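You operate a simulated robot arm through the tools that you are given. There is no shell and no other tool. Be economical: measure what you need, move in short steps, check, and stop when the job is done.

The job below is to be done with a simulated robot arm. You get a single attempt, and the scene is never put back.

Task
Pump 4 strokes of grease into block No 52 and put it back.
Fine: bearing block in the yellow cradle, yellow lever down on it, pump the black lever, yellow lever up after. Set down upright: what you pick out.

Only the result counts: the job must be done as asked and must still hold three seconds after the hand-in. Knocking over, shifting, dropping, spilling or breaking anything else fails it.

Robot
A 6-joint arm with a four-finger gripper on a trunk, on a base that drives. Base frame: it is fixed to the floor where the robot stands at the start and does not move with it; the origin is under the middle of the robot, x ahead of it, y to its left, z up. Lengths are in cm, angles in degrees, forces in N, time in s.
With the tool pointing down near the work surface it reaches from about 28 to 70 cm from the robot's upright axis, wherever it stands. Its first joint turns from -166.0 to 166.0 degrees. Places, roughly: black lever [60, -10, 100]; yellow cradle [70, -20, 90]; yellow grease lever [80, -20, 110]. Payload 3.43 kg.
The TCP is the grasp point between the finger pads, 3 cm short of the fingertips. In the tool frame z runs along the fingers and y along their closing line. Largest opening 12 cm; the body of the gripper starts 8.5 cm behind the TCP.
Orientation is told as [roll, pitch, yaw] about the base's x, y, z axes, in that order, counted from this pose: with the fingers straight down and closing along the base's y, the tool's x points along the base's -x, its y along +y and its z along -z.

Tools
- The arm moves only by the tool step_arm. Its arguments are lists of equal length, an entry for each row: "translation": the shift along the base's x, y, z in mm, a list of three; "delta_rot": the turn, a rotation vector about the base's x, y, z in degrees, a list of three; "claw": the gripper command, from -1 (fully open) to 1 (shut), values between in proportion. In form: {"translation": [[x, y, z], ...], "delta_rot": [[rx, ry, rz], ...], "claw": [claw, ...]}. A call has 1 to 10 rows; each row shifts and turns the commanded pose from where the row before left it. Each row takes 0.2 s and may step no farther than 5 cm and 8.6 degrees from the row before; otherwise, or with a gripper value out of range, the whole call is refused. A pose out of reach is approached as far as the arm can. The call stops where the force on the tool passes 40 N (or 10 N more than at its start, if that is more) or the arm is blocked; 0.2 s more then pass. Each finger halts on what it meets, pressing with about 42 N; the grip force reading is that of the motor and also rises with nothing between the fingers. The clock runs only during rows and for 0.2 s after the last one: add rows that do not move to give the fingers time. The reply holds the time, the measured pose of the TCP, the force on the tool along the base axes, the opening and the grip force, in the units named above and with some noise, with the torque about the TCP (base axes, N m) and any sound that the robot's microphone picked up.
- Cameras (640 x 400 px; columns grow to the right, rows downward): "scene" is now at [5.18, 10.02, 169.18]; the picture's right is [-0.50, -0.86, 0.00], its down [-0.63, 0.37, -0.68] and it looks along [0.59, -0.34, -0.73] (base axes); focal length 289 px, centre (320, 200). "wrist" rides on the gripper at [7.1, -1.7, -12.1] in the tool frame; the picture's right is [0.23, 0.97, 0.00], its down [-0.81, 0.19, -0.55] and it looks along [-0.54, 0.13, 0.83] (tool axes); focal length 275 px, centre (320, 200). There is no depth. A picture from a camera that has moved, and an enlarged one, comes with that camera's place and axes in the base frame and with its lens.
- get_image(camera): a new picture of that camera. It takes no simulated time.
- lift_body(by): slides the trunk up (or, below 0, down) by that many cm; the arm and the scene camera ride with it, the base frame stays. It gives what a move gives, with no picture.
- base_move(legs): drives the robot by 1 to 6 legs, each [ahead, left, turn to the left] in cm, cm and degrees, along the robot's own axes; the way and the turn of a leg run together, so that a leg with both is an arc; at most 150 cm and 180 degrees a leg. The arm and the cameras ride along, it lands a little off, and it stops where it bumps. It gives what a move gives.
- pan_tilt(pan, tilt): turns the head with the scene camera to pan (to the left, within 120 degrees either way) and tilt (down, from -29 to 69), counted from straight ahead of the robot. It gives what a move gives.
- zoom(camera, box): a new picture of the part [left, top, right, bottom] of that camera's present view, enlarged. It takes no simulated time.
- hand_in(): hands the job in; it is judged then, once.

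Work in short steps. Places have to be worked out from the pictures, the camera data and where the tool is seen: move nearer, look again, correct. Check each grasp and each placing, and mend what went wrong. You have 120 turns and 78 pictures in all, those below and enlarged ones among them. Open the gripper and draw the arm clear of the work before you hand the job in, unless the task says otherwise; then end with one line.

The tools are called after "Emit:" as a command line: name --argument value ..., lists and objects as JSON in quotes. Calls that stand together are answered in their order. step_arm: Moves the arm, as the interface text tells. Its arguments: {"type":"object","properties":{"translation":{"type":"array"},"delta_rot":{"type":"array"},"claw":{"type":"array"}},"required":["translation","delta_rot","claw"]} The other tools are called the same way: lift_body (by) slides the trunk up or down; base_move (legs) drives the base; pan_tilt (pan, tilt) turns the head that bears the scene camera; get_image (camera) takes a picture; zoom (camera, box) takes an enlarged picture of a part of a camera's view; hand_in () hands the job in.

At the start:

```text
clock: 0.0
tcp_pos: [44.63, 1.16, 128.81]
tcp_rot: [0.1, 0.0, 0.0]
contact_force: [-0.1, -0.7, 0.4]
wrist_torque: [0.03, -0.01, -0.02]
gripper_width: 11.98
grip_force: 0.1
trunk travel left (down, up): [-20.0, 24.0]
robot x, y, heading: [-0.04, -0.09, 0.1]
head pan, tilt: [-30.2, 47.0]
```

scene: 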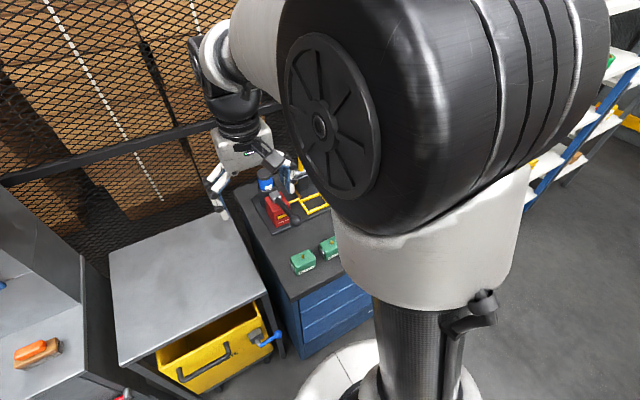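
wrist: 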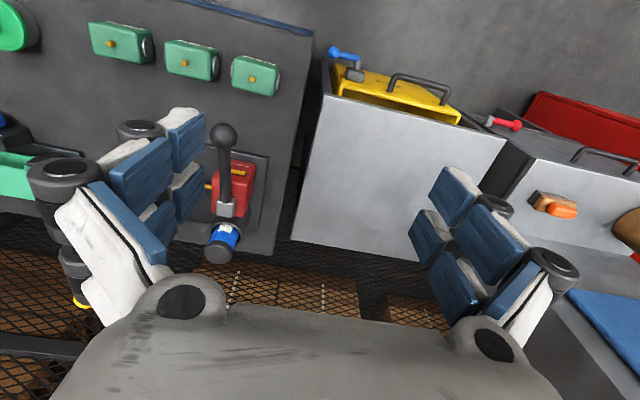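

The arm hides most of the bench from the scene camera; the wrist view shows three green blocks in a row plus more to the left. I zoom in on the blocks to read the numbers.

Emit:
zoom --camera "wrist" --box '[0, 0, 320, 200]'

Emit:
zoom --camera "scene" --box '[220, 140, 380, 300]'

```text
2.00 times, centred on (160, 100) of wrist
camera zoom: at [37.37, -0.47, 140.71], right [-0.23, 0.97, 0.0], down [0.81, 0.19, 0.55], along [0.54, 0.13, -0.83], focal length 551 px, centre (640, 400)
```

zoom: 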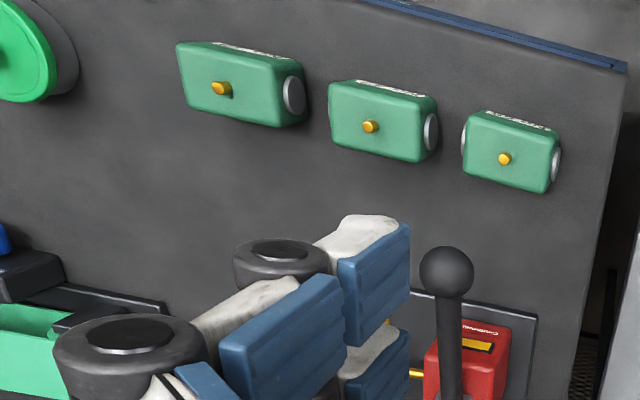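

```text
2.50 times, centred on (300, 220) of scene
camera zoom: at [5.18, 10.02, 169.18], right [-0.5, -0.86, 0.0], down [-0.63, 0.37, -0.68], along [0.59, -0.34, -0.73], focal length 722 px, centre (370, 150)
```

zoom: 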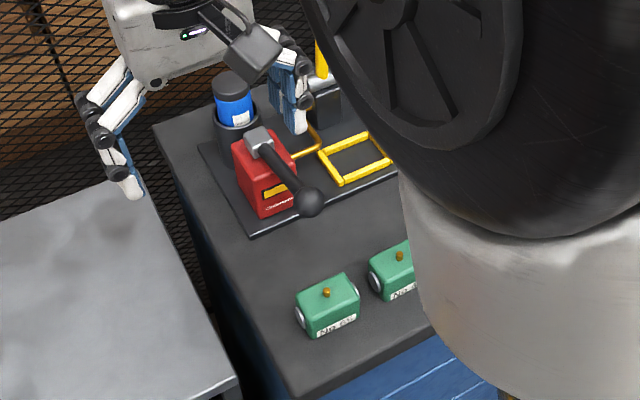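

Three blocks stand at the near bench edge (about x=48, y=-9/-20/-31) with labels facing the robot. I swing the arm left to clear the scene camera's view.

Emit:
step_arm --translation '[[-10, 50, 0], [-10, 45, 0], [-15, 45, 0], [-15, 45, 0], [-15, 45, 0], [-15, 45, 0], [-15, 45, 0], [-15, 45, 0]]' --delta_rot '[[0, 0, 0], [0, 0, 0], [0, 0, 0], [0, 0, 0], [0, 0, 0], [0, 0, 0], [0, 0, 0], [0, 0, 0]]' --claw '[-1, -1, -1, -1, -1, -1, -1, -1]'

Emit:
get_image --camera "scene"

```text
refused: row 1 steps farther than a row can; nothing moved
```

```text
73 pictures are left
camera scene: at [5.18, 10.02, 169.18], right [-0.5, -0.86, 0.0], down [-0.63, 0.37, -0.68], along [0.59, -0.34, -0.73], focal length 289 px, centre (320, 200)
```

scene: 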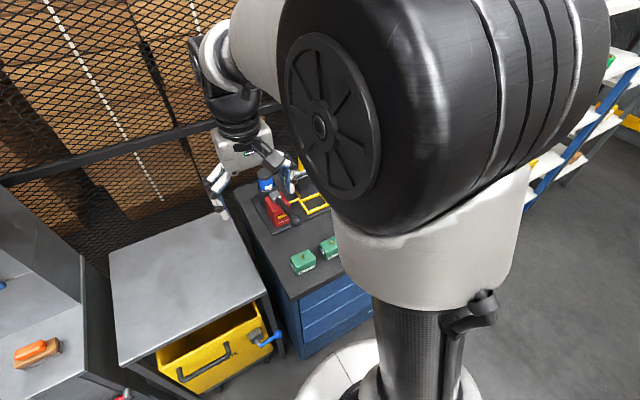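

The first row was just over 5 cm; I retry with shorter ones.

Emit:
step_arm --translation '[[-10, 45, 0], [-10, 45, 0], [-15, 45, 0], [-15, 45, 0], [-15, 45, 0], [-15, 45, 0], [-15, 45, 0], [-15, 45, 0]]' --delta_rot '[[0, 0, 0], [0, 0, 0], [0, 0, 0], [0, 0, 0], [0, 0, 0], [0, 0, 0], [0, 0, 0], [0, 0, 0]]' --claw '[-1, -1, -1, -1, -1, -1, -1, -1]'

```text
clock: 1.8
tcp_pos: [33.54, 37.46, 128.72]
tcp_rot: [-0.1, 0.0, 0.0]
contact_force: [0.5, 0.5, -0.6]
wrist_torque: [-0.04, 0.0, 0.0]
gripper_width: 11.99
grip_force: 0.2
trunk travel left (down, up): [-20.0, 24.0]
robot x, y, heading: [0.02, -0.14, -0.0]
head pan, tilt: [-30.2, 47.0]
```

Now see what the scene camera shows.

Emit:
get_image --camera "scene"

```text
72 pictures are left
camera scene: at [5.17, 10.2, 169.17], right [-0.5, -0.86, 0.0], down [-0.63, 0.37, -0.68], along [0.59, -0.34, -0.73], focal length 289 px, centre (320, 200)
```

scene: 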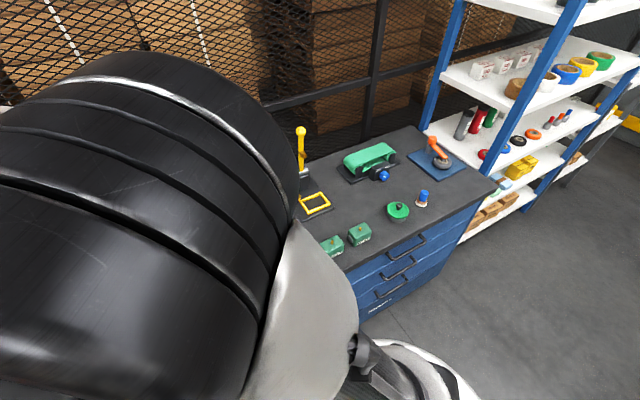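

The right side is now visible; zoom on the blocks and the cradle.

Emit:
zoom --camera "scene" --box '[310, 210, 390, 270]'

Emit:
zoom --camera "scene" --box '[270, 110, 450, 270]'

```text
6.67 times, centred on (350, 240) of scene
camera zoom: at [5.17, 10.2, 169.17], right [-0.5, -0.86, 0.0], down [-0.63, 0.37, -0.68], along [0.59, -0.34, -0.73], focal length 1925 px, centre (120, -67)
```

zoom: 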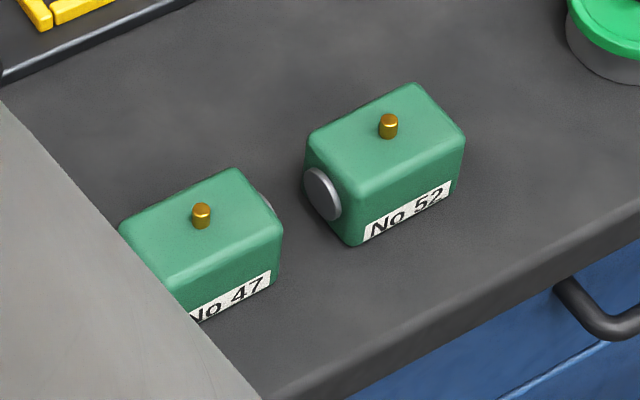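

```text
2.50 times, centred on (360, 190) of scene
camera zoom: at [5.17, 10.2, 169.17], right [-0.5, -0.86, 0.0], down [-0.63, 0.37, -0.68], along [0.59, -0.34, -0.73], focal length 722 px, centre (220, 225)
```

zoom: 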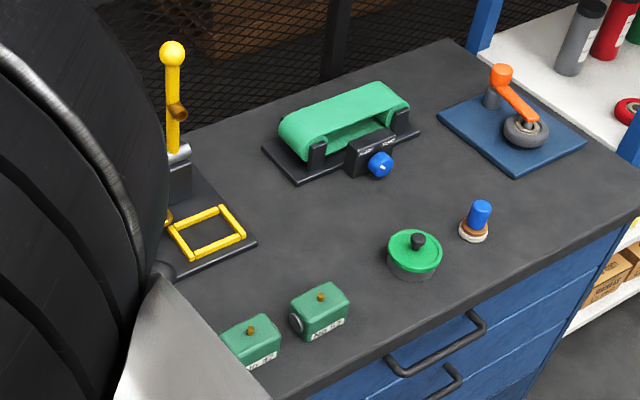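

No 52 is the right-most block; triangulating its nipple from both cameras gives about (47.7, -29.0, 95.1). The cradle is beyond reach from here, so I look down to check the clearance between base and bench before driving.

Emit:
pan_tilt --pan -25 --tilt 69

Emit:
get_image --camera "scene"

```text
clock: 2.6
tcp_pos: [33.49, 37.1, 128.72]
tcp_rot: [0.0, 0.0, 0.1]
contact_force: [-0.5, 0.1, -0.5]
wrist_torque: [0.0, -0.01, -0.01]
gripper_width: 11.98
grip_force: 0.0
trunk travel left (down, up): [-20.0, 24.0]
robot x, y, heading: [-0.08, 0.13, -0.2]
head pan, tilt: [-25.0, 68.8]
```

```text
69 pictures are left
camera scene: at [3.37, 11.67, 166.58], right [-0.42, -0.91, 0.0], down [-0.84, 0.39, -0.36], along [0.33, -0.15, -0.93], focal length 289 px, centre (320, 200)
```

scene: 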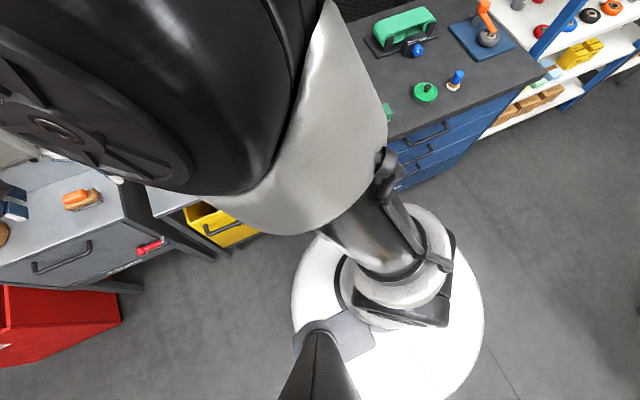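

The white disk is the trunk top (about 16-18 cm radius); the bench front edge is near x=39. I drive 20 cm right and a cautious 8 cm ahead.

Emit:
base_move --legs '[[0, -20, 0], [8, 0, 0]]'

Emit:
pan_tilt --pan -20 --tilt 42

Emit:
get_image --camera "scene"

```text
clock: 4.9
tcp_pos: [41.75, 17.26, 128.66]
tcp_rot: [0.0, 0.2, 0.0]
contact_force: [0.2, -1.4, 0.4]
wrist_torque: [0.03, 0.09, -0.01]
gripper_width: 12.0
grip_force: 0.2
trunk travel left (down, up): [-20.0, 24.0]
robot x, y, heading: [7.85, -19.97, 0.0]
head pan, tilt: [-25.0, 68.8]
```

```text
clock: 5.8
tcp_pos: [41.76, 17.31, 128.71]
tcp_rot: [0.0, 0.0, 0.0]
contact_force: [0.0, -0.5, 0.3]
wrist_torque: [0.02, 0.06, 0.01]
gripper_width: 11.98
grip_force: 0.0
trunk travel left (down, up): [-20.0, 24.0]
robot x, y, heading: [7.99, -19.98, -0.1]
head pan, tilt: [-20.0, 42.0]
```

```text
68 pictures are left
camera scene: at [14.18, -8.82, 169.88], right [-0.34, -0.94, 0.0], down [-0.63, 0.23, -0.74], along [0.7, -0.25, -0.67], focal length 289 px, centre (320, 200)
```

scene: 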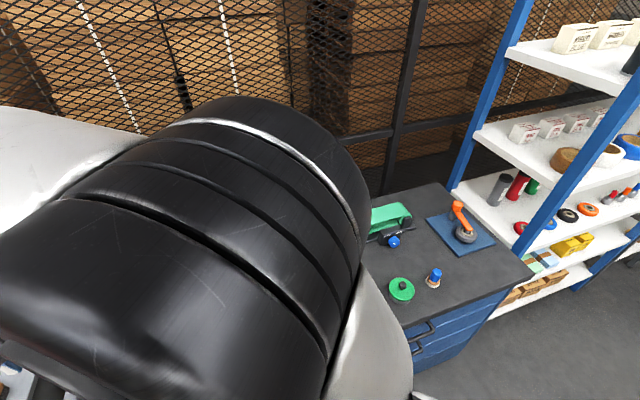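

The shoulder blocks this view, so I'll use the wrist camera. Bring the tool to about (40, -20, 128) to look at the bench ahead.

Emit:
step_arm --translation '[[0, -46, 0], [0, -46, 0], [0, -46, 0], [0, -46, 0], [0, -46, 0], [0, -46, 0], [0, -46, 0], [0, -46, 0]]' --delta_rot '[[0, 0, 0], [0, 0, 0], [0, 0, 0], [0, 0, 0], [0, 0, 0], [0, 0, 0], [0, 0, 0], [0, 0, 0]]' --claw '[-1, -1, -1, -1, -1, -1, -1, -1]'

Emit:
get_image --camera "wrist"

```text
clock: 7.6
tcp_pos: [41.69, -19.84, 128.75]
tcp_rot: [0.0, 0.0, 0.0]
contact_force: [-1.2, 0.2, -0.4]
wrist_torque: [-0.01, 0.0, -0.01]
gripper_width: 11.98
grip_force: 0.0
trunk travel left (down, up): [-20.0, 24.0]
robot x, y, heading: [8.07, -19.79, -0.2]
head pan, tilt: [-20.0, 42.0]
```

```text
67 pictures are left
camera wrist: at [34.45, -21.46, 140.61], right [-0.23, 0.97, 0.0], down [0.81, 0.19, 0.55], along [0.54, 0.13, -0.83], focal length 275 px, centre (320, 200)
```

wrist: 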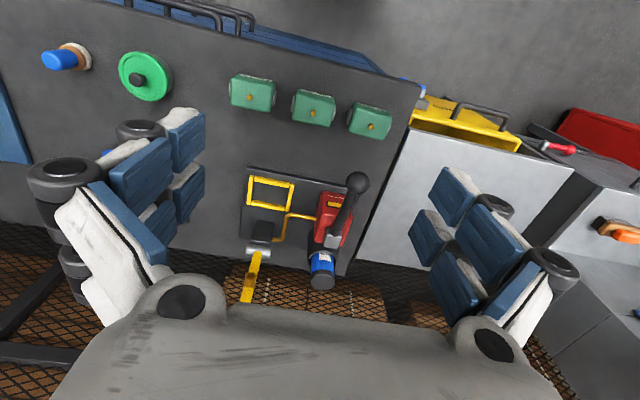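

The whole fixture is in view. Zoom on the greaser and on the blocks.

Emit:
zoom --camera "wrist" --box '[220, 150, 380, 300]'

Emit:
zoom --camera "wrist" --box '[220, 60, 400, 150]'

```text
2.67 times, centred on (300, 225) of wrist
camera zoom: at [34.45, -21.46, 140.61], right [-0.23, 0.97, 0.0], down [0.81, 0.19, 0.55], along [0.54, 0.13, -0.83], focal length 734 px, centre (373, 133)
```

zoom: 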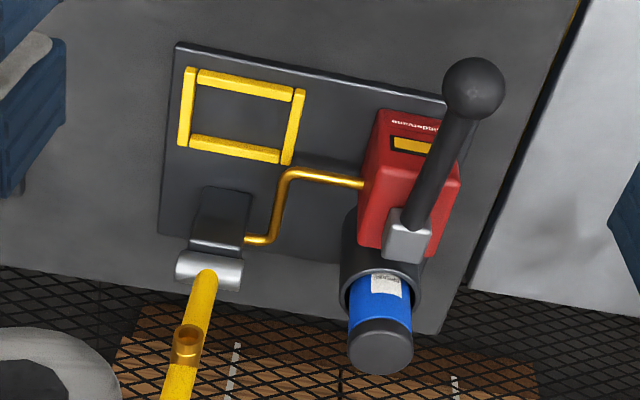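

```text
3.56 times, centred on (310, 105) of wrist
camera zoom: at [34.45, -21.46, 140.61], right [-0.23, 0.97, 0.0], down [0.81, 0.19, 0.55], along [0.54, 0.13, -0.83], focal length 979 px, centre (356, 538)
```

zoom: 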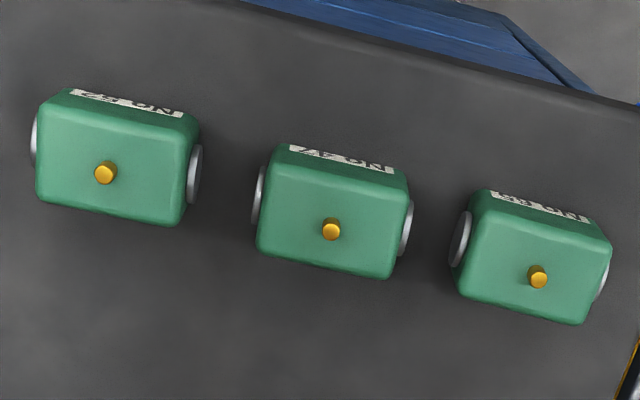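

Block 52 is about 5 x 6.5 cm with its centre near (47.3, -29.5), turned a few degrees; the cradle centre is about (67.7, -24.4). I move closer for sharper geometry of cradle, post and lever.

Emit:
step_arm --translation '[[30, -20, -30], [20, -20, -40], [0, 0, -40], [0, 0, -30]]' --delta_rot '[[0, 0, 0], [0, 0, 0], [0, 0, 0], [0, 0, 0]]' --claw '[-1, -1, -1, -1]'

Emit:
get_image --camera "wrist"

```text
clock: 8.6
tcp_pos: [46.69, -23.64, 114.57]
tcp_rot: [0.0, 0.0, 0.0]
contact_force: [0.7, 0.3, 0.1]
wrist_torque: [0.01, 0.02, -0.01]
gripper_width: 11.99
grip_force: 0.1
trunk travel left (down, up): [-20.0, 24.0]
robot x, y, heading: [7.64, -19.81, -0.1]
head pan, tilt: [-20.0, 42.0]
```

```text
64 pictures are left
camera wrist: at [39.32, -25.28, 126.57], right [-0.23, 0.97, 0.0], down [0.81, 0.19, 0.55], along [0.54, 0.13, -0.83], focal length 275 px, centre (320, 200)
```

wrist: 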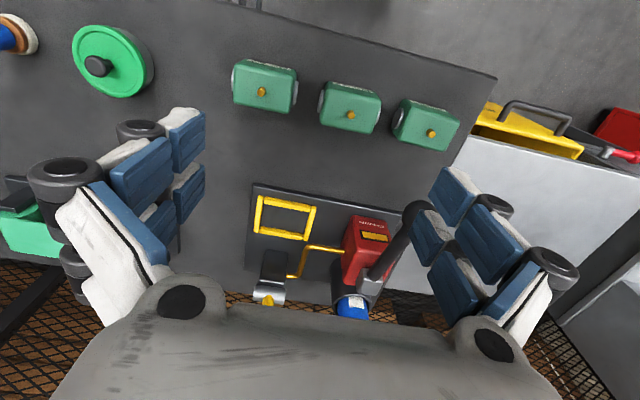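

The lever pivots around (77, -24.4, 99), standing upright, so a grip along y keeps the gripper body clear of it. I zoom on block 52 and the cradle from here for accurate positions.

Emit:
zoom --camera "wrist" --box '[220, 50, 340, 125]'

Emit:
zoom --camera "wrist" --box '[236, 175, 396, 315]'

```text
5.33 times, centred on (280, 88) of wrist
camera zoom: at [39.32, -25.28, 126.57], right [-0.23, 0.97, 0.0], down [0.81, 0.19, 0.55], along [0.54, 0.13, -0.83], focal length 1468 px, centre (533, 800)
```

zoom: 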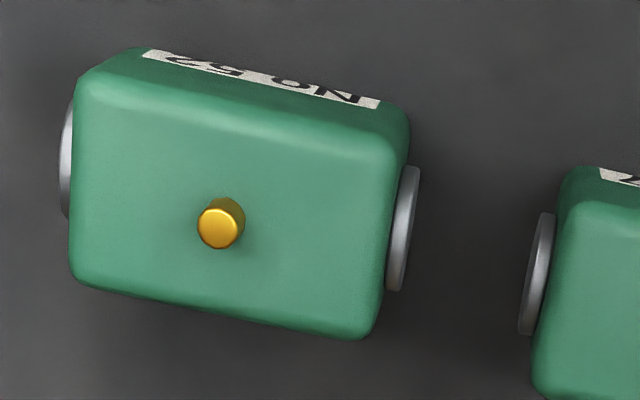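

```text
2.86 times, centred on (316, 245) of wrist
camera zoom: at [39.32, -25.28, 126.57], right [-0.23, 0.97, 0.0], down [0.81, 0.19, 0.55], along [0.54, 0.13, -0.83], focal length 786 px, centre (331, 71)
```

zoom: 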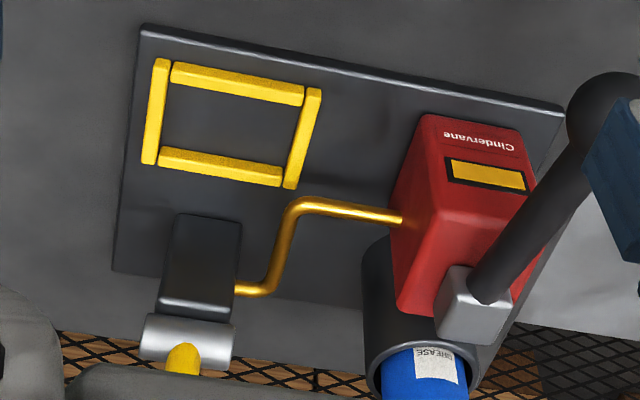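

Refined: block 52 centre (47.8, -30.1), yaw about +2°, caps 7.8 cm apart, top about 93.2, bench about 89.3; gap to block 47 about 3 cm. I go above it with the opening at 9.8 cm, descend partway and check.

Emit:
step_arm --translation '[[6, -33, 0], [5, -32, 0], [0, 0, -40], [0, 0, -40], [0, 0, -20], [0, 0, 0]]' --delta_rot '[[0, 0, 2], [0, 0, 0], [0, 0, 0], [0, 0, 0], [0, 0, 0], [0, 0, 0]]' --claw '[-0.63, -0.63, -0.63, -0.63, -0.63, -0.63]'

Emit:
get_image --camera "wrist"

```text
clock: 10.0
tcp_pos: [47.63, -30.18, 104.81]
tcp_rot: [0.0, 0.0, 2.1]
contact_force: [-1.4, -0.1, -0.1]
wrist_torque: [0.02, 0.03, 0.0]
gripper_width: 9.78
grip_force: 0.0
trunk travel left (down, up): [-20.0, 24.0]
robot x, y, heading: [7.78, -20.02, 0.2]
head pan, tilt: [-20.0, 42.0]
```

```text
61 pictures are left
camera wrist: at [40.45, -32.06, 116.63], right [-0.26, 0.96, 0.0], down [0.8, 0.22, 0.55], along [0.53, 0.15, -0.83], focal length 275 px, centre (320, 200)
```

wrist: 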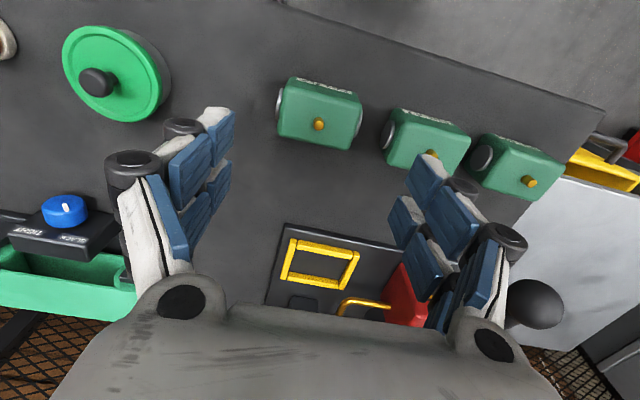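

The tool is centred over block 52 (nipple measured at 47.6, -30.1). I descend to z≈93.6 in steps.

Emit:
step_arm --translation '[[1, 1, -40], [0, 0, -30], [0, 0, -20], [0, 0, -15], [0, 0, -7], [0, 0, 0]]' --delta_rot '[[0, 0, 0], [0, 0, 0], [0, 0, 0], [0, 0, 0], [0, 0, 0], [0, 0, 0]]' --claw '[-0.63, -0.63, -0.63, -0.63, -0.63, -0.63]'

Emit:
get_image --camera "wrist"

```text
clock: 11.4
tcp_pos: [47.83, -30.14, 93.55]
tcp_rot: [0.0, 0.0, 1.9]
contact_force: [-0.2, -0.5, -0.3]
wrist_torque: [0.01, -0.01, -0.01]
gripper_width: 9.79
grip_force: 0.0
trunk travel left (down, up): [-20.0, 24.0]
robot x, y, heading: [7.76, -20.05, -0.2]
head pan, tilt: [-20.0, 42.0]
```

```text
60 pictures are left
camera wrist: at [40.62, -31.92, 105.45], right [-0.26, 0.96, 0.0], down [0.8, 0.22, 0.55], along [0.53, 0.15, -0.83], focal length 275 px, centre (320, 200)
```

wrist: 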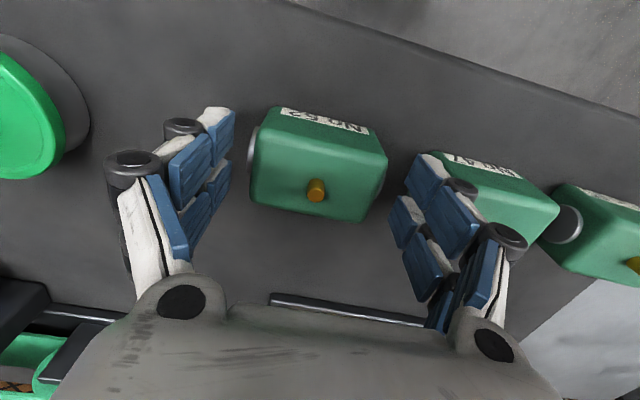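

The nipple lies right at the TCP pixel, so centring is good. I close the gripper.

Emit:
step_arm --translation '[[0, 0, 0], [0, 0, 0], [0, 0, 0], [0, 0, 0], [0, 0, 0], [0, 0, 0]]' --delta_rot '[[0, 0, 0], [0, 0, 0], [0, 0, 0], [0, 0, 0], [0, 0, 0], [0, 0, 0]]' --claw '[-0.4, -0.25, 0.5, 1, 1, 1]'

```text
clock: 12.8
tcp_pos: [47.97, -30.1, 93.48]
tcp_rot: [0.0, -0.2, 2.0]
contact_force: [1.1, -8.8, 6.6]
wrist_torque: [-0.5, -0.02, -0.11]
gripper_width: 7.0
grip_force: 41.7
trunk travel left (down, up): [-20.0, 24.0]
robot x, y, heading: [8.15, -20.13, 0.1]
head pan, tilt: [-20.0, 42.0]
```

Gripped at 7.0 cm width. I lift a few cm and check.

Emit:
step_arm --translation '[[0, 0, 15], [0, 0, 30], [0, 0, 40], [0, 0, 0]]' --delta_rot '[[0, 0, 0], [0, 0, 0], [0, 0, 0], [0, 0, 0]]' --claw '[1, 1, 1, 1]'

Emit:
get_image --camera "wrist"

```text
clock: 13.8
tcp_pos: [47.88, -29.97, 102.04]
tcp_rot: [0.1, 0.1, 2.0]
contact_force: [0.6, 0.1, -6.5]
wrist_torque: [-0.02, 0.01, 0.0]
gripper_width: 6.94
grip_force: 41.8
trunk travel left (down, up): [-20.0, 24.0]
robot x, y, heading: [7.87, -20.06, -0.2]
head pan, tilt: [-20.0, 42.0]
```

```text
59 pictures are left
camera wrist: at [40.73, -31.9, 114.0], right [-0.26, 0.96, 0.0], down [0.8, 0.22, 0.55], along [0.53, 0.15, -0.83], focal length 275 px, centre (320, 200)
```

wrist: 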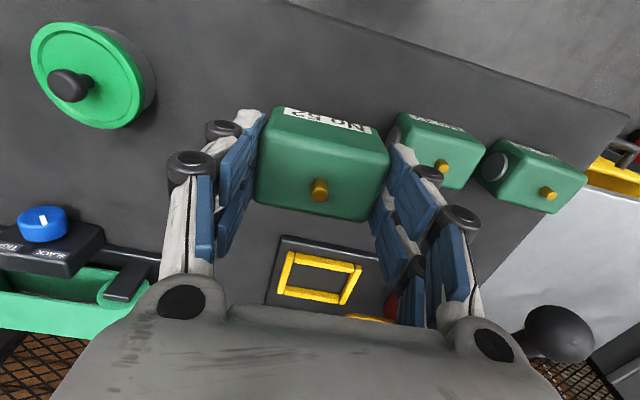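

Block 52 is held upright (~0.65 kg). I carry it toward the cradle, stopping a bit short to look.

Emit:
step_arm --translation '[[30, 10, 20], [40, 15, 0], [40, 15, 0], [20, 15, 0], [0, 0, 0]]' --delta_rot '[[0, 0, -0.5], [0, 0, 0], [0, 0, 0], [0, 0, 0], [0, 0, 0]]' --claw '[1, 1, 1, 1, 1]'

Emit:
get_image --camera "wrist"

Emit:
get_image --camera "scene"

```text
clock: 15.0
tcp_pos: [60.72, -24.39, 104.14]
tcp_rot: [0.0, 0.2, 1.5]
contact_force: [0.4, -0.9, -6.1]
wrist_torque: [0.02, -0.01, -0.02]
gripper_width: 6.95
grip_force: 41.9
trunk travel left (down, up): [-20.0, 24.0]
robot x, y, heading: [8.08, -19.83, 0.1]
head pan, tilt: [-20.0, 42.0]
```

```text
58 pictures are left
camera wrist: at [53.68, -26.31, 116.01], right [-0.25, 0.97, 0.0], down [0.81, 0.21, 0.55], along [0.53, 0.14, -0.83], focal length 275 px, centre (320, 200)
```

wrist: 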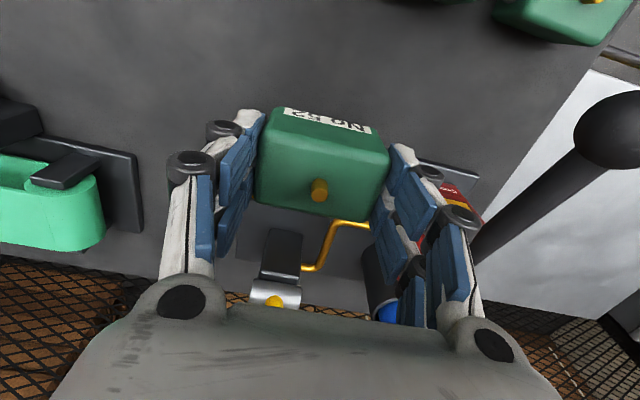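

```text
57 pictures are left
camera scene: at [14.19, -8.85, 169.89], right [-0.34, -0.94, 0.0], down [-0.63, 0.23, -0.74], along [0.7, -0.25, -0.67], focal length 289 px, centre (320, 200)
```

scene: 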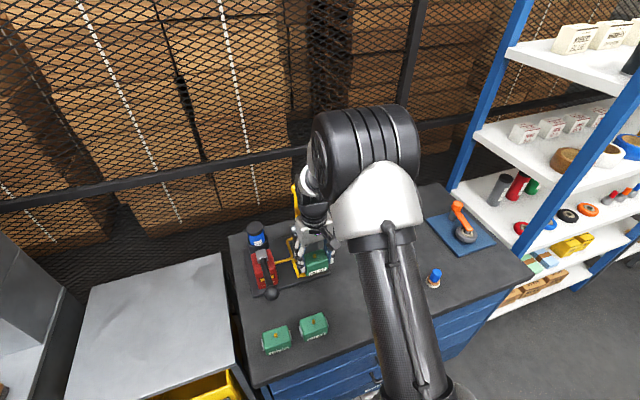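

The scene camera now sees the fixture. Zoom there to check clearance to the lever.

Emit:
zoom --camera "scene" --box '[240, 170, 350, 310]'

```text
2.86 times, centred on (295, 240) of scene
camera zoom: at [14.19, -8.85, 169.89], right [-0.34, -0.94, 0.0], down [-0.63, 0.23, -0.74], along [0.7, -0.25, -0.67], focal length 825 px, centre (391, 86)
```

zoom: 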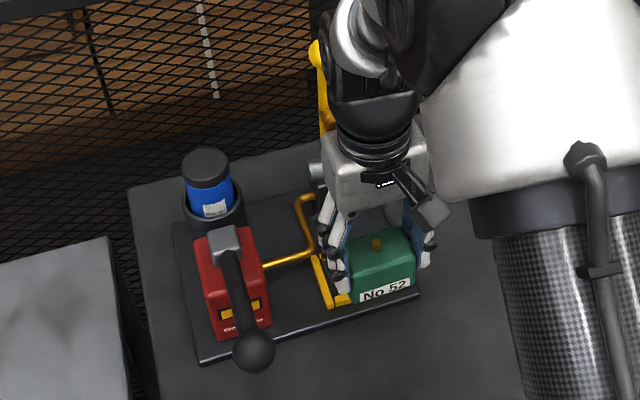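

Clearance to the lever is adequate. I move forward to above the cradle at TCP (67.9, -24.4) and look again.

Emit:
step_arm --translation '[[25, 0, 0], [25, 0, 0], [21, 0, 0], [0, 0, 0]]' --delta_rot '[[0, 0, 0], [0, 0, 0], [0, 0, 0], [0, 0, 0]]' --claw '[1, 1, 1, 1]'

Emit:
zoom --camera "scene" --box '[240, 170, 350, 310]'

Emit:
get_image --camera "wrist"

```text
clock: 16.0
tcp_pos: [67.93, -24.42, 104.02]
tcp_rot: [0.1, 0.0, 1.4]
contact_force: [0.5, 0.1, -6.1]
wrist_torque: [-0.02, 0.01, -0.02]
gripper_width: 7.0
grip_force: 42.2
trunk travel left (down, up): [-20.0, 24.0]
robot x, y, heading: [8.14, -20.1, -0.0]
head pan, tilt: [-20.0, 42.0]
```

```text
2.86 times, centred on (295, 240) of scene
camera zoom: at [14.17, -8.82, 169.89], right [-0.34, -0.94, 0.0], down [-0.63, 0.23, -0.74], along [0.7, -0.25, -0.67], focal length 825 px, centre (391, 86)
```

zoom: 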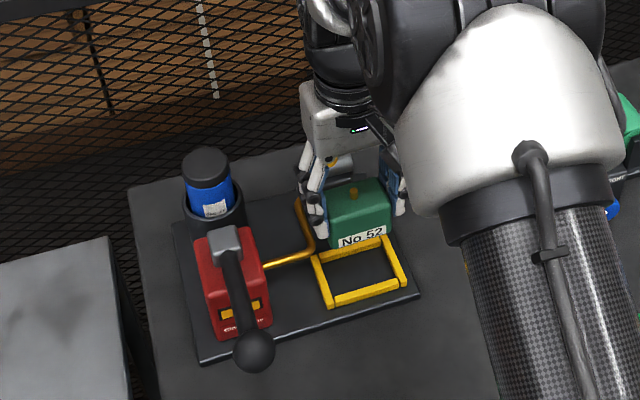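

```text
54 pictures are left
camera wrist: at [60.74, -26.29, 115.95], right [-0.26, 0.97, 0.0], down [0.81, 0.21, 0.55], along [0.53, 0.14, -0.83], focal length 275 px, centre (320, 200)
```

wrist: 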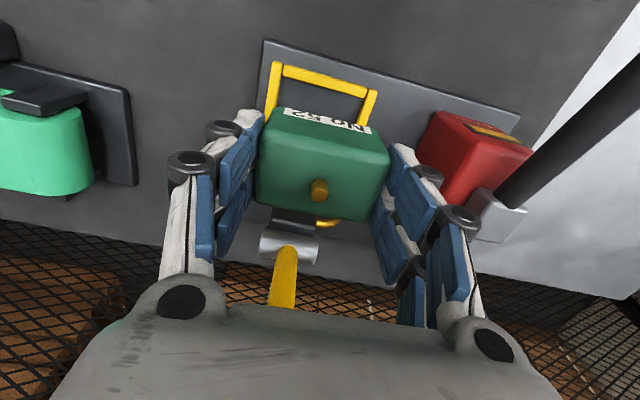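

Cross-checking views: rail tops are about z=90.2 and cradle centre about (68.3, -24.6). I shift +4 mm x, -1 mm y and lower to just above the rails.

Emit:
step_arm --translation '[[4, -1, -30], [0, 0, -30], [0, 0, -22], [0, 0, 0]]' --delta_rot '[[0, 0, 0], [0, 0, 0], [0, 0, 0], [0, 0, 0]]' --claw '[1, 1, 1, 1]'

Emit:
zoom --camera "scene" --box '[270, 210, 340, 280]'

Emit:
get_image --camera "wrist"

```text
clock: 17.0
tcp_pos: [68.39, -24.65, 95.93]
tcp_rot: [0.0, 0.0, 1.4]
contact_force: [-0.7, 0.2, -6.0]
wrist_torque: [-0.01, 0.03, 0.0]
gripper_width: 6.97
grip_force: 42.1
trunk travel left (down, up): [-20.0, 24.0]
robot x, y, heading: [8.26, -20.12, 0.1]
head pan, tilt: [-20.0, 42.0]
```

```text
5.71 times, centred on (305, 245) of scene
camera zoom: at [14.19, -8.82, 169.89], right [-0.34, -0.94, 0.0], down [-0.63, 0.23, -0.74], along [0.7, -0.25, -0.67], focal length 1650 px, centre (406, -57)
```

zoom: 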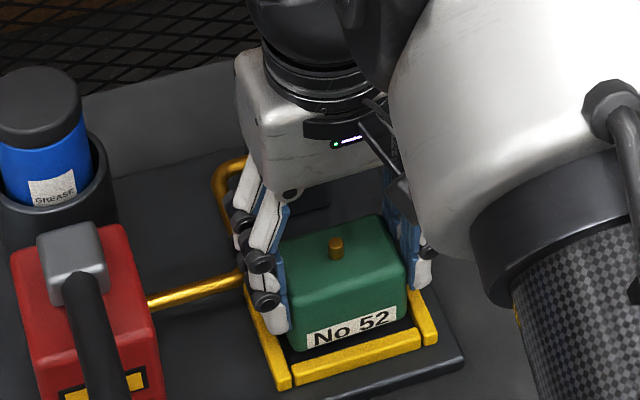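

```text
52 pictures are left
camera wrist: at [61.16, -26.48, 107.82], right [-0.26, 0.97, 0.0], down [0.81, 0.21, 0.55], along [0.53, 0.14, -0.83], focal length 275 px, centre (320, 200)
```

wrist: 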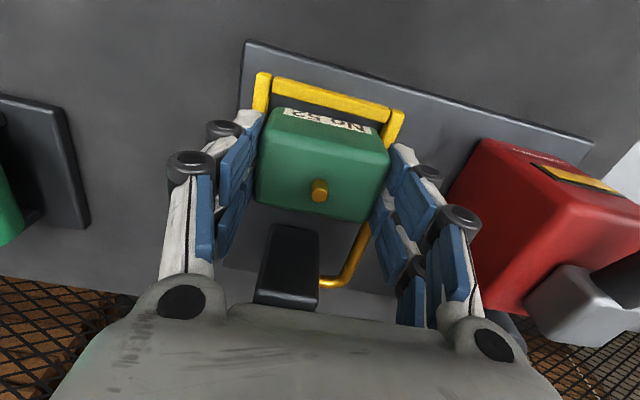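

Alignment is close; I add +2 mm x, +1 mm y and lower slowly, watching the force.

Emit:
step_arm --translation '[[2, 1, -5], [0, 0, -5], [0, 0, -4], [0, 0, -3], [0, 0, 0]]' --delta_rot '[[0, 0, 0], [0, 0, 0], [0, 0, 0], [0, 0, 0], [0, 0, 0]]' --claw '[1, 1, 1, 1, 1]'

Emit:
zoom --camera "scene" --box '[280, 220, 330, 270]'

```text
clock: 18.2
tcp_pos: [68.73, -24.56, 94.6]
tcp_rot: [0.0, -0.5, 1.5]
contact_force: [-2.4, 0.3, 31.6]
wrist_torque: [-0.01, -0.08, -0.05]
gripper_width: 7.01
grip_force: 42.2
trunk travel left (down, up): [-20.0, 24.0]
robot x, y, heading: [7.75, -19.69, 0.0]
head pan, tilt: [-20.0, 42.0]
```

```text
8.00 times, centred on (305, 245) of scene
camera zoom: at [13.8, -8.8, 169.92], right [-0.34, -0.94, 0.0], down [-0.63, 0.23, -0.74], along [0.7, -0.25, -0.67], focal length 2310 px, centre (440, -160)
```

zoom: 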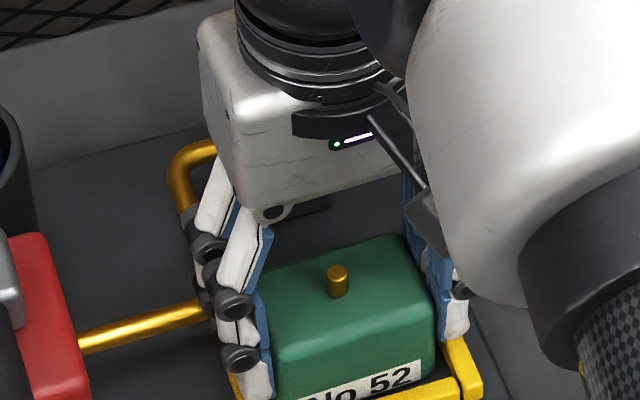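

Contact at z=94.6 (1.1 cm above its bench height) – could be the plate or a rail. I look at the lower part.

Emit:
zoom --camera "scene" --box '[280, 245, 330, 285]'

Emit:
zoom --camera "wrist" --box '[230, 50, 430, 180]'

```text
10.00 times, centred on (305, 265) of scene
camera zoom: at [13.8, -8.8, 169.92], right [-0.34, -0.94, 0.0], down [-0.63, 0.23, -0.74], along [0.7, -0.25, -0.67], focal length 2888 px, centre (470, -450)
```

zoom: 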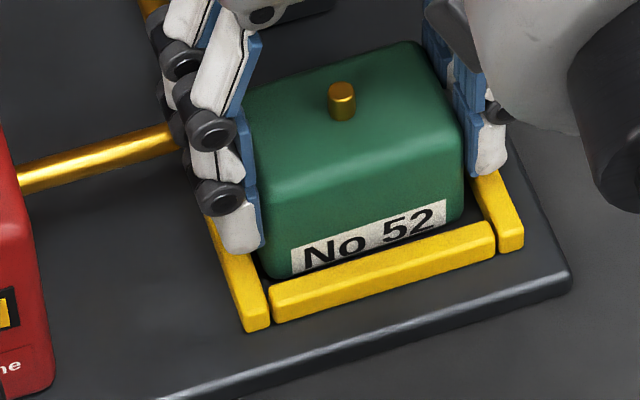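

```text
3.08 times, centred on (330, 115) of wrist
camera zoom: at [61.27, -26.33, 106.4], right [-0.26, 0.97, 0.0], down [0.8, 0.21, 0.56], along [0.54, 0.14, -0.83], focal length 847 px, centre (289, 462)
```

zoom: 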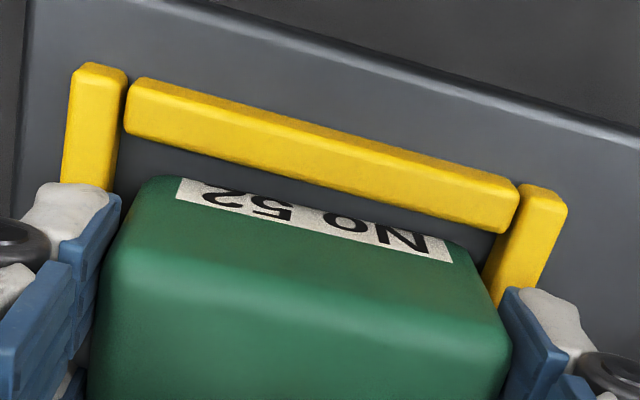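

Geometry suggests it sank between the rails onto the plate (plate ~1 cm thick gives expected z≈94.5). I check whether the block slipped or tilted in the grip.

Emit:
get_image --camera "wrist"

```text
48 pictures are left
camera wrist: at [61.27, -26.33, 106.4], right [-0.26, 0.97, 0.0], down [0.8, 0.21, 0.56], along [0.54, 0.14, -0.83], focal length 275 px, centre (320, 200)
```

wrist: 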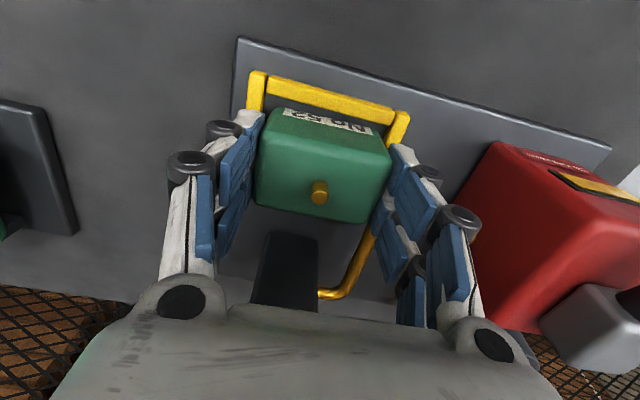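

No noticeable slip. I relieve the down force a bit and nudge -x to test whether it is captured between the rails.

Emit:
step_arm --translation '[[0, 0, 3], [-3, 0, 0], [-3, 0, 0], [0, 0, 0]]' --delta_rot '[[0, 0, 0], [0, 0, 0], [0, 0, 0], [0, 0, 0]]' --claw '[1, 1, 1, 1]'

Emit:
zoom --camera "wrist" --box '[230, 50, 430, 180]'

```text
clock: 19.2
tcp_pos: [68.06, -24.58, 94.57]
tcp_rot: [-0.1, -0.3, 1.4]
contact_force: [13.2, -0.3, 17.8]
wrist_torque: [-0.03, -1.34, -0.2]
gripper_width: 6.99
grip_force: 42.1
trunk travel left (down, up): [-20.0, 24.0]
robot x, y, heading: [7.97, -19.97, -0.1]
head pan, tilt: [-20.0, 42.0]
```

```text
3.08 times, centred on (330, 115) of wrist
camera zoom: at [60.84, -26.29, 106.42], right [-0.25, 0.97, 0.0], down [0.8, 0.21, 0.56], along [0.54, 0.14, -0.83], focal length 847 px, centre (289, 462)
```

zoom: 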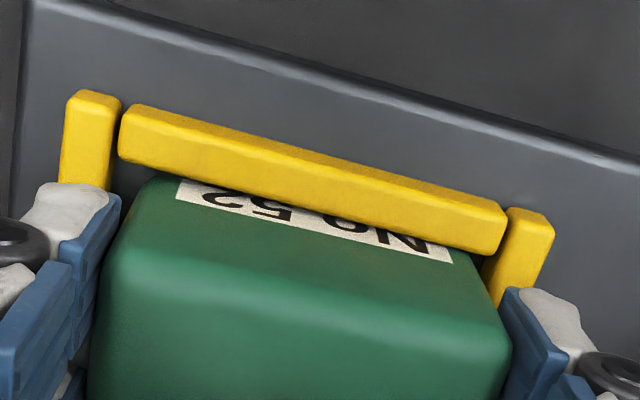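

The near rail now overlaps the label's foot and the nudge met resistance: the block is captured in the cradle. I recentre +3 mm, release, and rise.

Emit:
step_arm --translation '[[3, 0, 1], [0, 0, 0], [0, 0, 0], [0, 0, 0], [0, 0, 0], [0, 0, 0]]' --delta_rot '[[0, 0, 0], [0, 0, 0], [0, 0, 0], [0, 0, 0], [0, 0, 0], [0, 0, 0]]' --claw '[1, 1, 0, -0.3, -0.6, -0.6]'

Emit:
zoom --camera "scene" --box '[280, 235, 330, 275]'

```text
clock: 20.6
tcp_pos: [68.15, -24.53, 94.6]
tcp_rot: [0.1, 0.1, 1.5]
contact_force: [0.1, 0.0, 0.1]
wrist_torque: [0.01, -0.04, 0.01]
gripper_width: 9.62
grip_force: 0.0
trunk travel left (down, up): [-20.0, 24.0]
robot x, y, heading: [8.24, -19.78, -0.2]
head pan, tilt: [-20.0, 42.0]
```

```text
10.00 times, centred on (305, 255) of scene
camera zoom: at [14.15, -8.81, 169.89], right [-0.34, -0.94, 0.0], down [-0.63, 0.23, -0.74], along [0.7, -0.25, -0.67], focal length 2888 px, centre (470, -350)
```

zoom: 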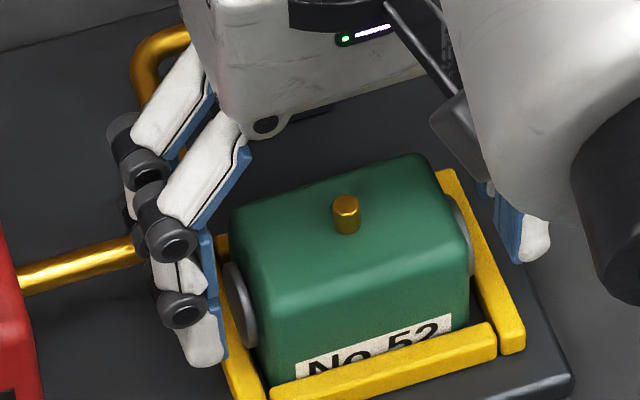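

Block 52 sits properly in the cradle. I rise and back off to measure the yellow lever well.

Emit:
step_arm --translation '[[0, 0, 30], [0, 0, 40], [-30, 0, 35], [-45, 0, 20], [-45, 0, 20], [-45, 0, 20], [-45, 0, 20], [-20, 0, 20]]' --delta_rot '[[0, 0, 0], [0, 0, 0], [0, 0, 0], [0, 0, 0], [0, 0, 0], [0, 0, 0], [0, 0, 0], [0, 0, 0]]' --claw '[-0.6, -0.6, -0.6, -0.6, -0.6, -0.6, -0.6, -0.6]'

Emit:
get_image --camera "wrist"

Emit:
get_image --camera "scene"

```text
clock: 22.4
tcp_pos: [45.06, -24.47, 115.08]
tcp_rot: [0.0, 0.1, 1.4]
contact_force: [-0.4, -0.5, 0.0]
wrist_torque: [0.01, -0.01, 0.01]
gripper_width: 9.6
grip_force: 0.1
trunk travel left (down, up): [-20.0, 24.0]
robot x, y, heading: [8.04, -19.63, -0.1]
head pan, tilt: [-20.0, 42.0]
```

```text
45 pictures are left
camera wrist: at [38.0, -26.3, 127.03], right [-0.25, 0.97, 0.0], down [0.81, 0.21, 0.55], along [0.53, 0.14, -0.83], focal length 275 px, centre (320, 200)
```

wrist: 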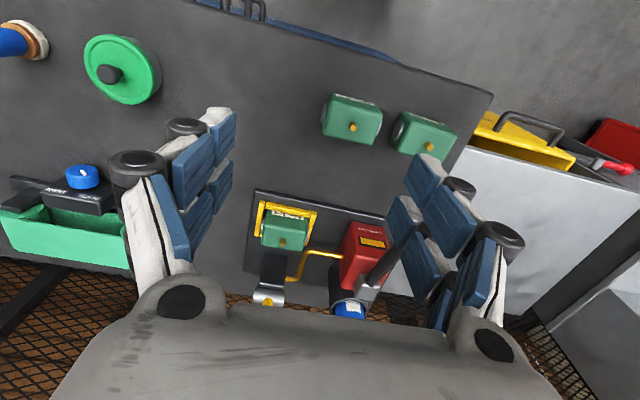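

```text
44 pictures are left
camera scene: at [14.1, -8.81, 169.89], right [-0.34, -0.94, 0.0], down [-0.63, 0.23, -0.74], along [0.7, -0.25, -0.67], focal length 289 px, centre (320, 200)
```

scene: 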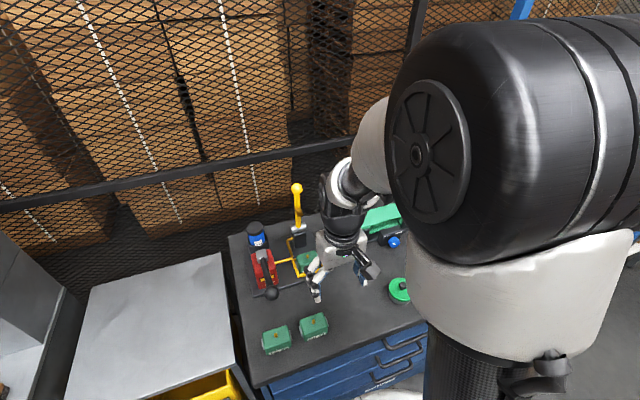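

The scene view now shows the lever free. I pitch the tool forward so the wrist camera can see it too for triangulation.

Emit:
step_arm --translation '[[-10, 0, 20], [-10, 0, 20], [0, 0, 20], [0, 0, 0]]' --delta_rot '[[0, -8, 0], [0, -8, 0], [0, -8, 0], [0, -8, 0]]' --claw '[-0.6, -0.6, -0.6, -0.6]'

Emit:
get_image --camera "wrist"

Emit:
zoom --camera "scene" --box '[240, 170, 350, 310]'

```text
clock: 23.4
tcp_pos: [45.82, -25.12, 122.67]
tcp_rot: [-0.9, -31.8, 1.6]
contact_force: [0.5, -1.8, 0.1]
wrist_torque: [0.05, -0.01, 0.02]
gripper_width: 9.62
grip_force: 0.1
out of reach, approached as far as the arm can: row 4
trunk travel left (down, up): [-20.0, 24.0]
robot x, y, heading: [7.89, -19.77, -0.1]
head pan, tilt: [-20.0, 42.0]
```

```text
43 pictures are left
camera wrist: at [33.25, -26.91, 129.03], right [-0.22, 0.97, -0.13], down [0.39, 0.21, 0.89], along [0.89, 0.14, -0.43], focal length 275 px, centre (320, 200)
```

wrist: 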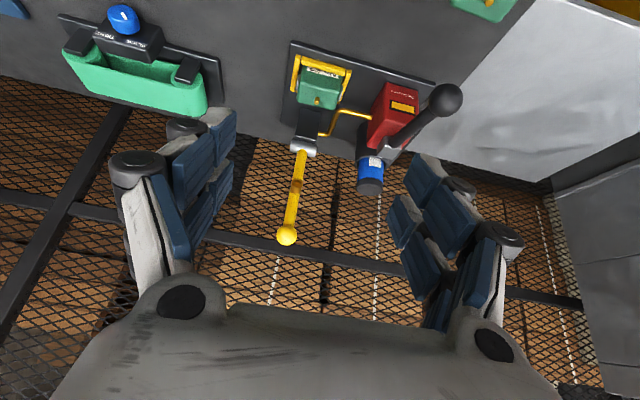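

```text
2.86 times, centred on (295, 240) of scene
camera zoom: at [14.28, -8.85, 169.89], right [-0.34, -0.94, 0.0], down [-0.63, 0.23, -0.74], along [0.7, -0.25, -0.67], focal length 825 px, centre (391, 86)
```

zoom: 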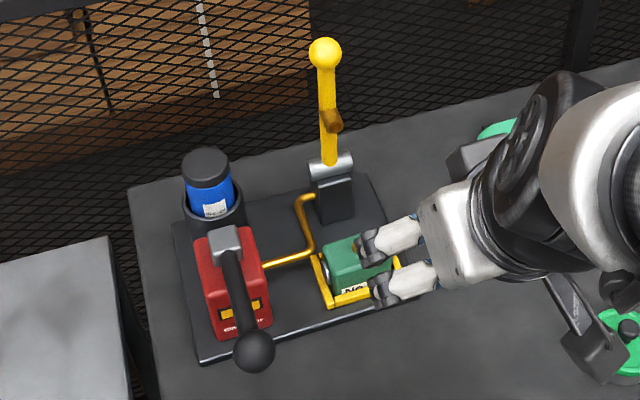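

Triangulated: ball at (79.0, -24.7, 114.8), pivot near (80.5, -24.7, 95). Keeping the tool pitched forward, I bring the open fingers above the ball.

Emit:
step_arm --translation '[[45, 1, 0], [45, 1, 0], [45, 1, 0], [45, 1, 0], [45, 0, 0], [45, 0, 0], [20, 0, 0], [0, 0, 0]]' --delta_rot '[[0, 0, 0], [0, 0, 0], [0, 0, 0], [0, 0, 0], [0, 0, 0], [0, 0, 0], [0, 0, 0], [0, 0, 0]]' --claw '[-0.6, -0.6, -0.6, -0.6, -0.6, -0.6, -0.6, -0.6]'

Emit:
get_image --camera "wrist"

Emit:
zoom --camera "scene" --box '[240, 130, 350, 310]'

```text
clock: 25.2
tcp_pos: [74.65, -24.62, 122.75]
tcp_rot: [-0.9, -32.0, 1.6]
contact_force: [0.0, -0.4, -0.3]
wrist_torque: [0.04, 0.01, 0.02]
gripper_width: 9.61
grip_force: 0.1
trunk travel left (down, up): [-20.0, 24.0]
robot x, y, heading: [7.98, -19.91, 0.0]
head pan, tilt: [-20.0, 42.0]
```

```text
41 pictures are left
camera wrist: at [62.12, -26.5, 129.06], right [-0.22, 0.97, -0.14], down [0.39, 0.21, 0.9], along [0.89, 0.14, -0.42], focal length 275 px, centre (320, 200)
```

wrist: 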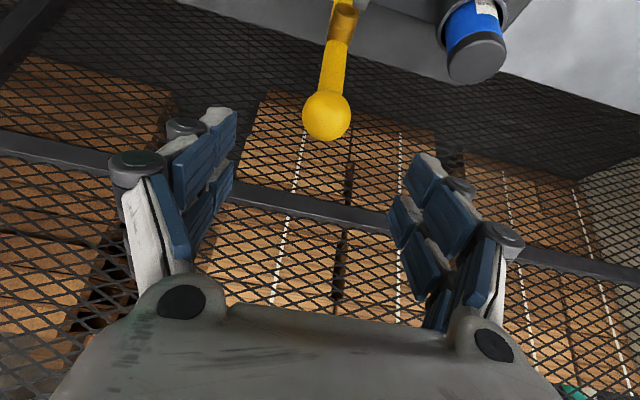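

```text
2.22 times, centred on (295, 220) of scene
camera zoom: at [14.15, -8.82, 169.89], right [-0.34, -0.94, 0.0], down [-0.63, 0.23, -0.74], along [0.7, -0.25, -0.67], focal length 642 px, centre (376, 156)
```

zoom: 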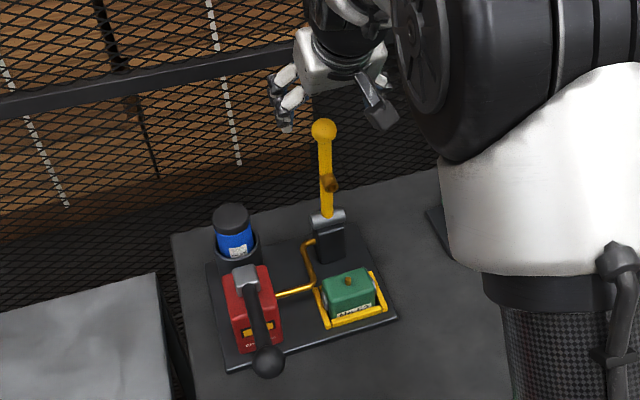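

The ball is consistent with (79.0, -24.5, 114.2). I advance along the finger direction until it should sit at the grasp point, then check.

Emit:
step_arm --translation '[[14, 0, -28], [14, 1, -28], [8, 0, -15], [0, 0, 0]]' --delta_rot '[[0, 0, 0], [0, 0, 0], [0, 0, 0], [0, 0, 0]]' --claw '[-0.6, -0.6, -0.6, -0.6]'

Emit:
get_image --camera "wrist"

```text
clock: 26.2
tcp_pos: [78.23, -24.6, 115.53]
tcp_rot: [-1.0, -32.0, 1.6]
contact_force: [-0.1, 0.1, 0.4]
wrist_torque: [0.02, 0.01, 0.01]
gripper_width: 9.6
grip_force: 0.1
trunk travel left (down, up): [-20.0, 24.0]
robot x, y, heading: [8.26, -19.96, -0.0]
head pan, tilt: [-20.0, 42.0]
```

```text
39 pictures are left
camera wrist: at [65.73, -26.36, 121.92], right [-0.22, 0.97, -0.14], down [0.39, 0.21, 0.9], along [0.9, 0.14, -0.42], focal length 275 px, centre (320, 200)
```

wrist: 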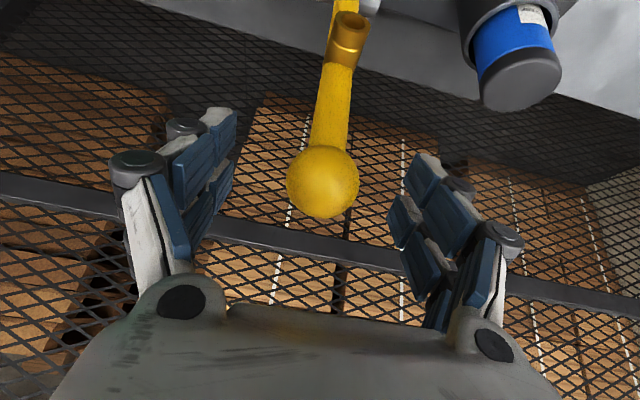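

The ball (about 3.6 cm) sits at the grasp point. I close on it.

Emit:
step_arm --translation '[[0, 0, 0], [0, 0, 0], [0, 0, 0], [0, 0, 0], [0, 0, 0], [0, 0, 0], [0, 0, 0]]' --delta_rot '[[0, 0, 0], [0, 0, 0], [0, 0, 0], [0, 0, 0], [0, 0, 0], [0, 0, 0], [0, 0, 0]]' --claw '[0.0, 0.5, 1, 1, 1, 1, 1]'

```text
clock: 27.8
tcp_pos: [78.29, -24.74, 115.65]
tcp_rot: [-0.9, -32.0, 1.7]
contact_force: [0.3, -2.8, -0.2]
wrist_torque: [-0.04, 0.01, 0.01]
gripper_width: 3.16
grip_force: 44.5
trunk travel left (down, up): [-20.0, 24.0]
robot x, y, heading: [8.06, -19.86, 0.1]
head pan, tilt: [-20.0, 42.0]
```

Holding the ball (3.2 cm). I start pulling the lever along its arc and watch the forces.

Emit:
step_arm --translation '[[-24, 0, -4], [-25, 0, -7], [-23, 0, -10], [0, 0, 0]]' --delta_rot '[[0, 2.5, 0], [0, 2.5, 0], [0, 2.5, 0], [0, 0, 0]]' --claw '[1, 1, 1, 1]'

```text
clock: 28.8
tcp_pos: [71.08, -24.65, 113.59]
tcp_rot: [-0.7, -24.5, 1.7]
contact_force: [7.4, -5.3, 1.0]
wrist_torque: [-0.01, -1.24, 0.08]
gripper_width: 3.14
grip_force: 44.8
trunk travel left (down, up): [-20.0, 24.0]
robot x, y, heading: [8.36, -20.22, 0.4]
head pan, tilt: [-20.0, 42.0]
```

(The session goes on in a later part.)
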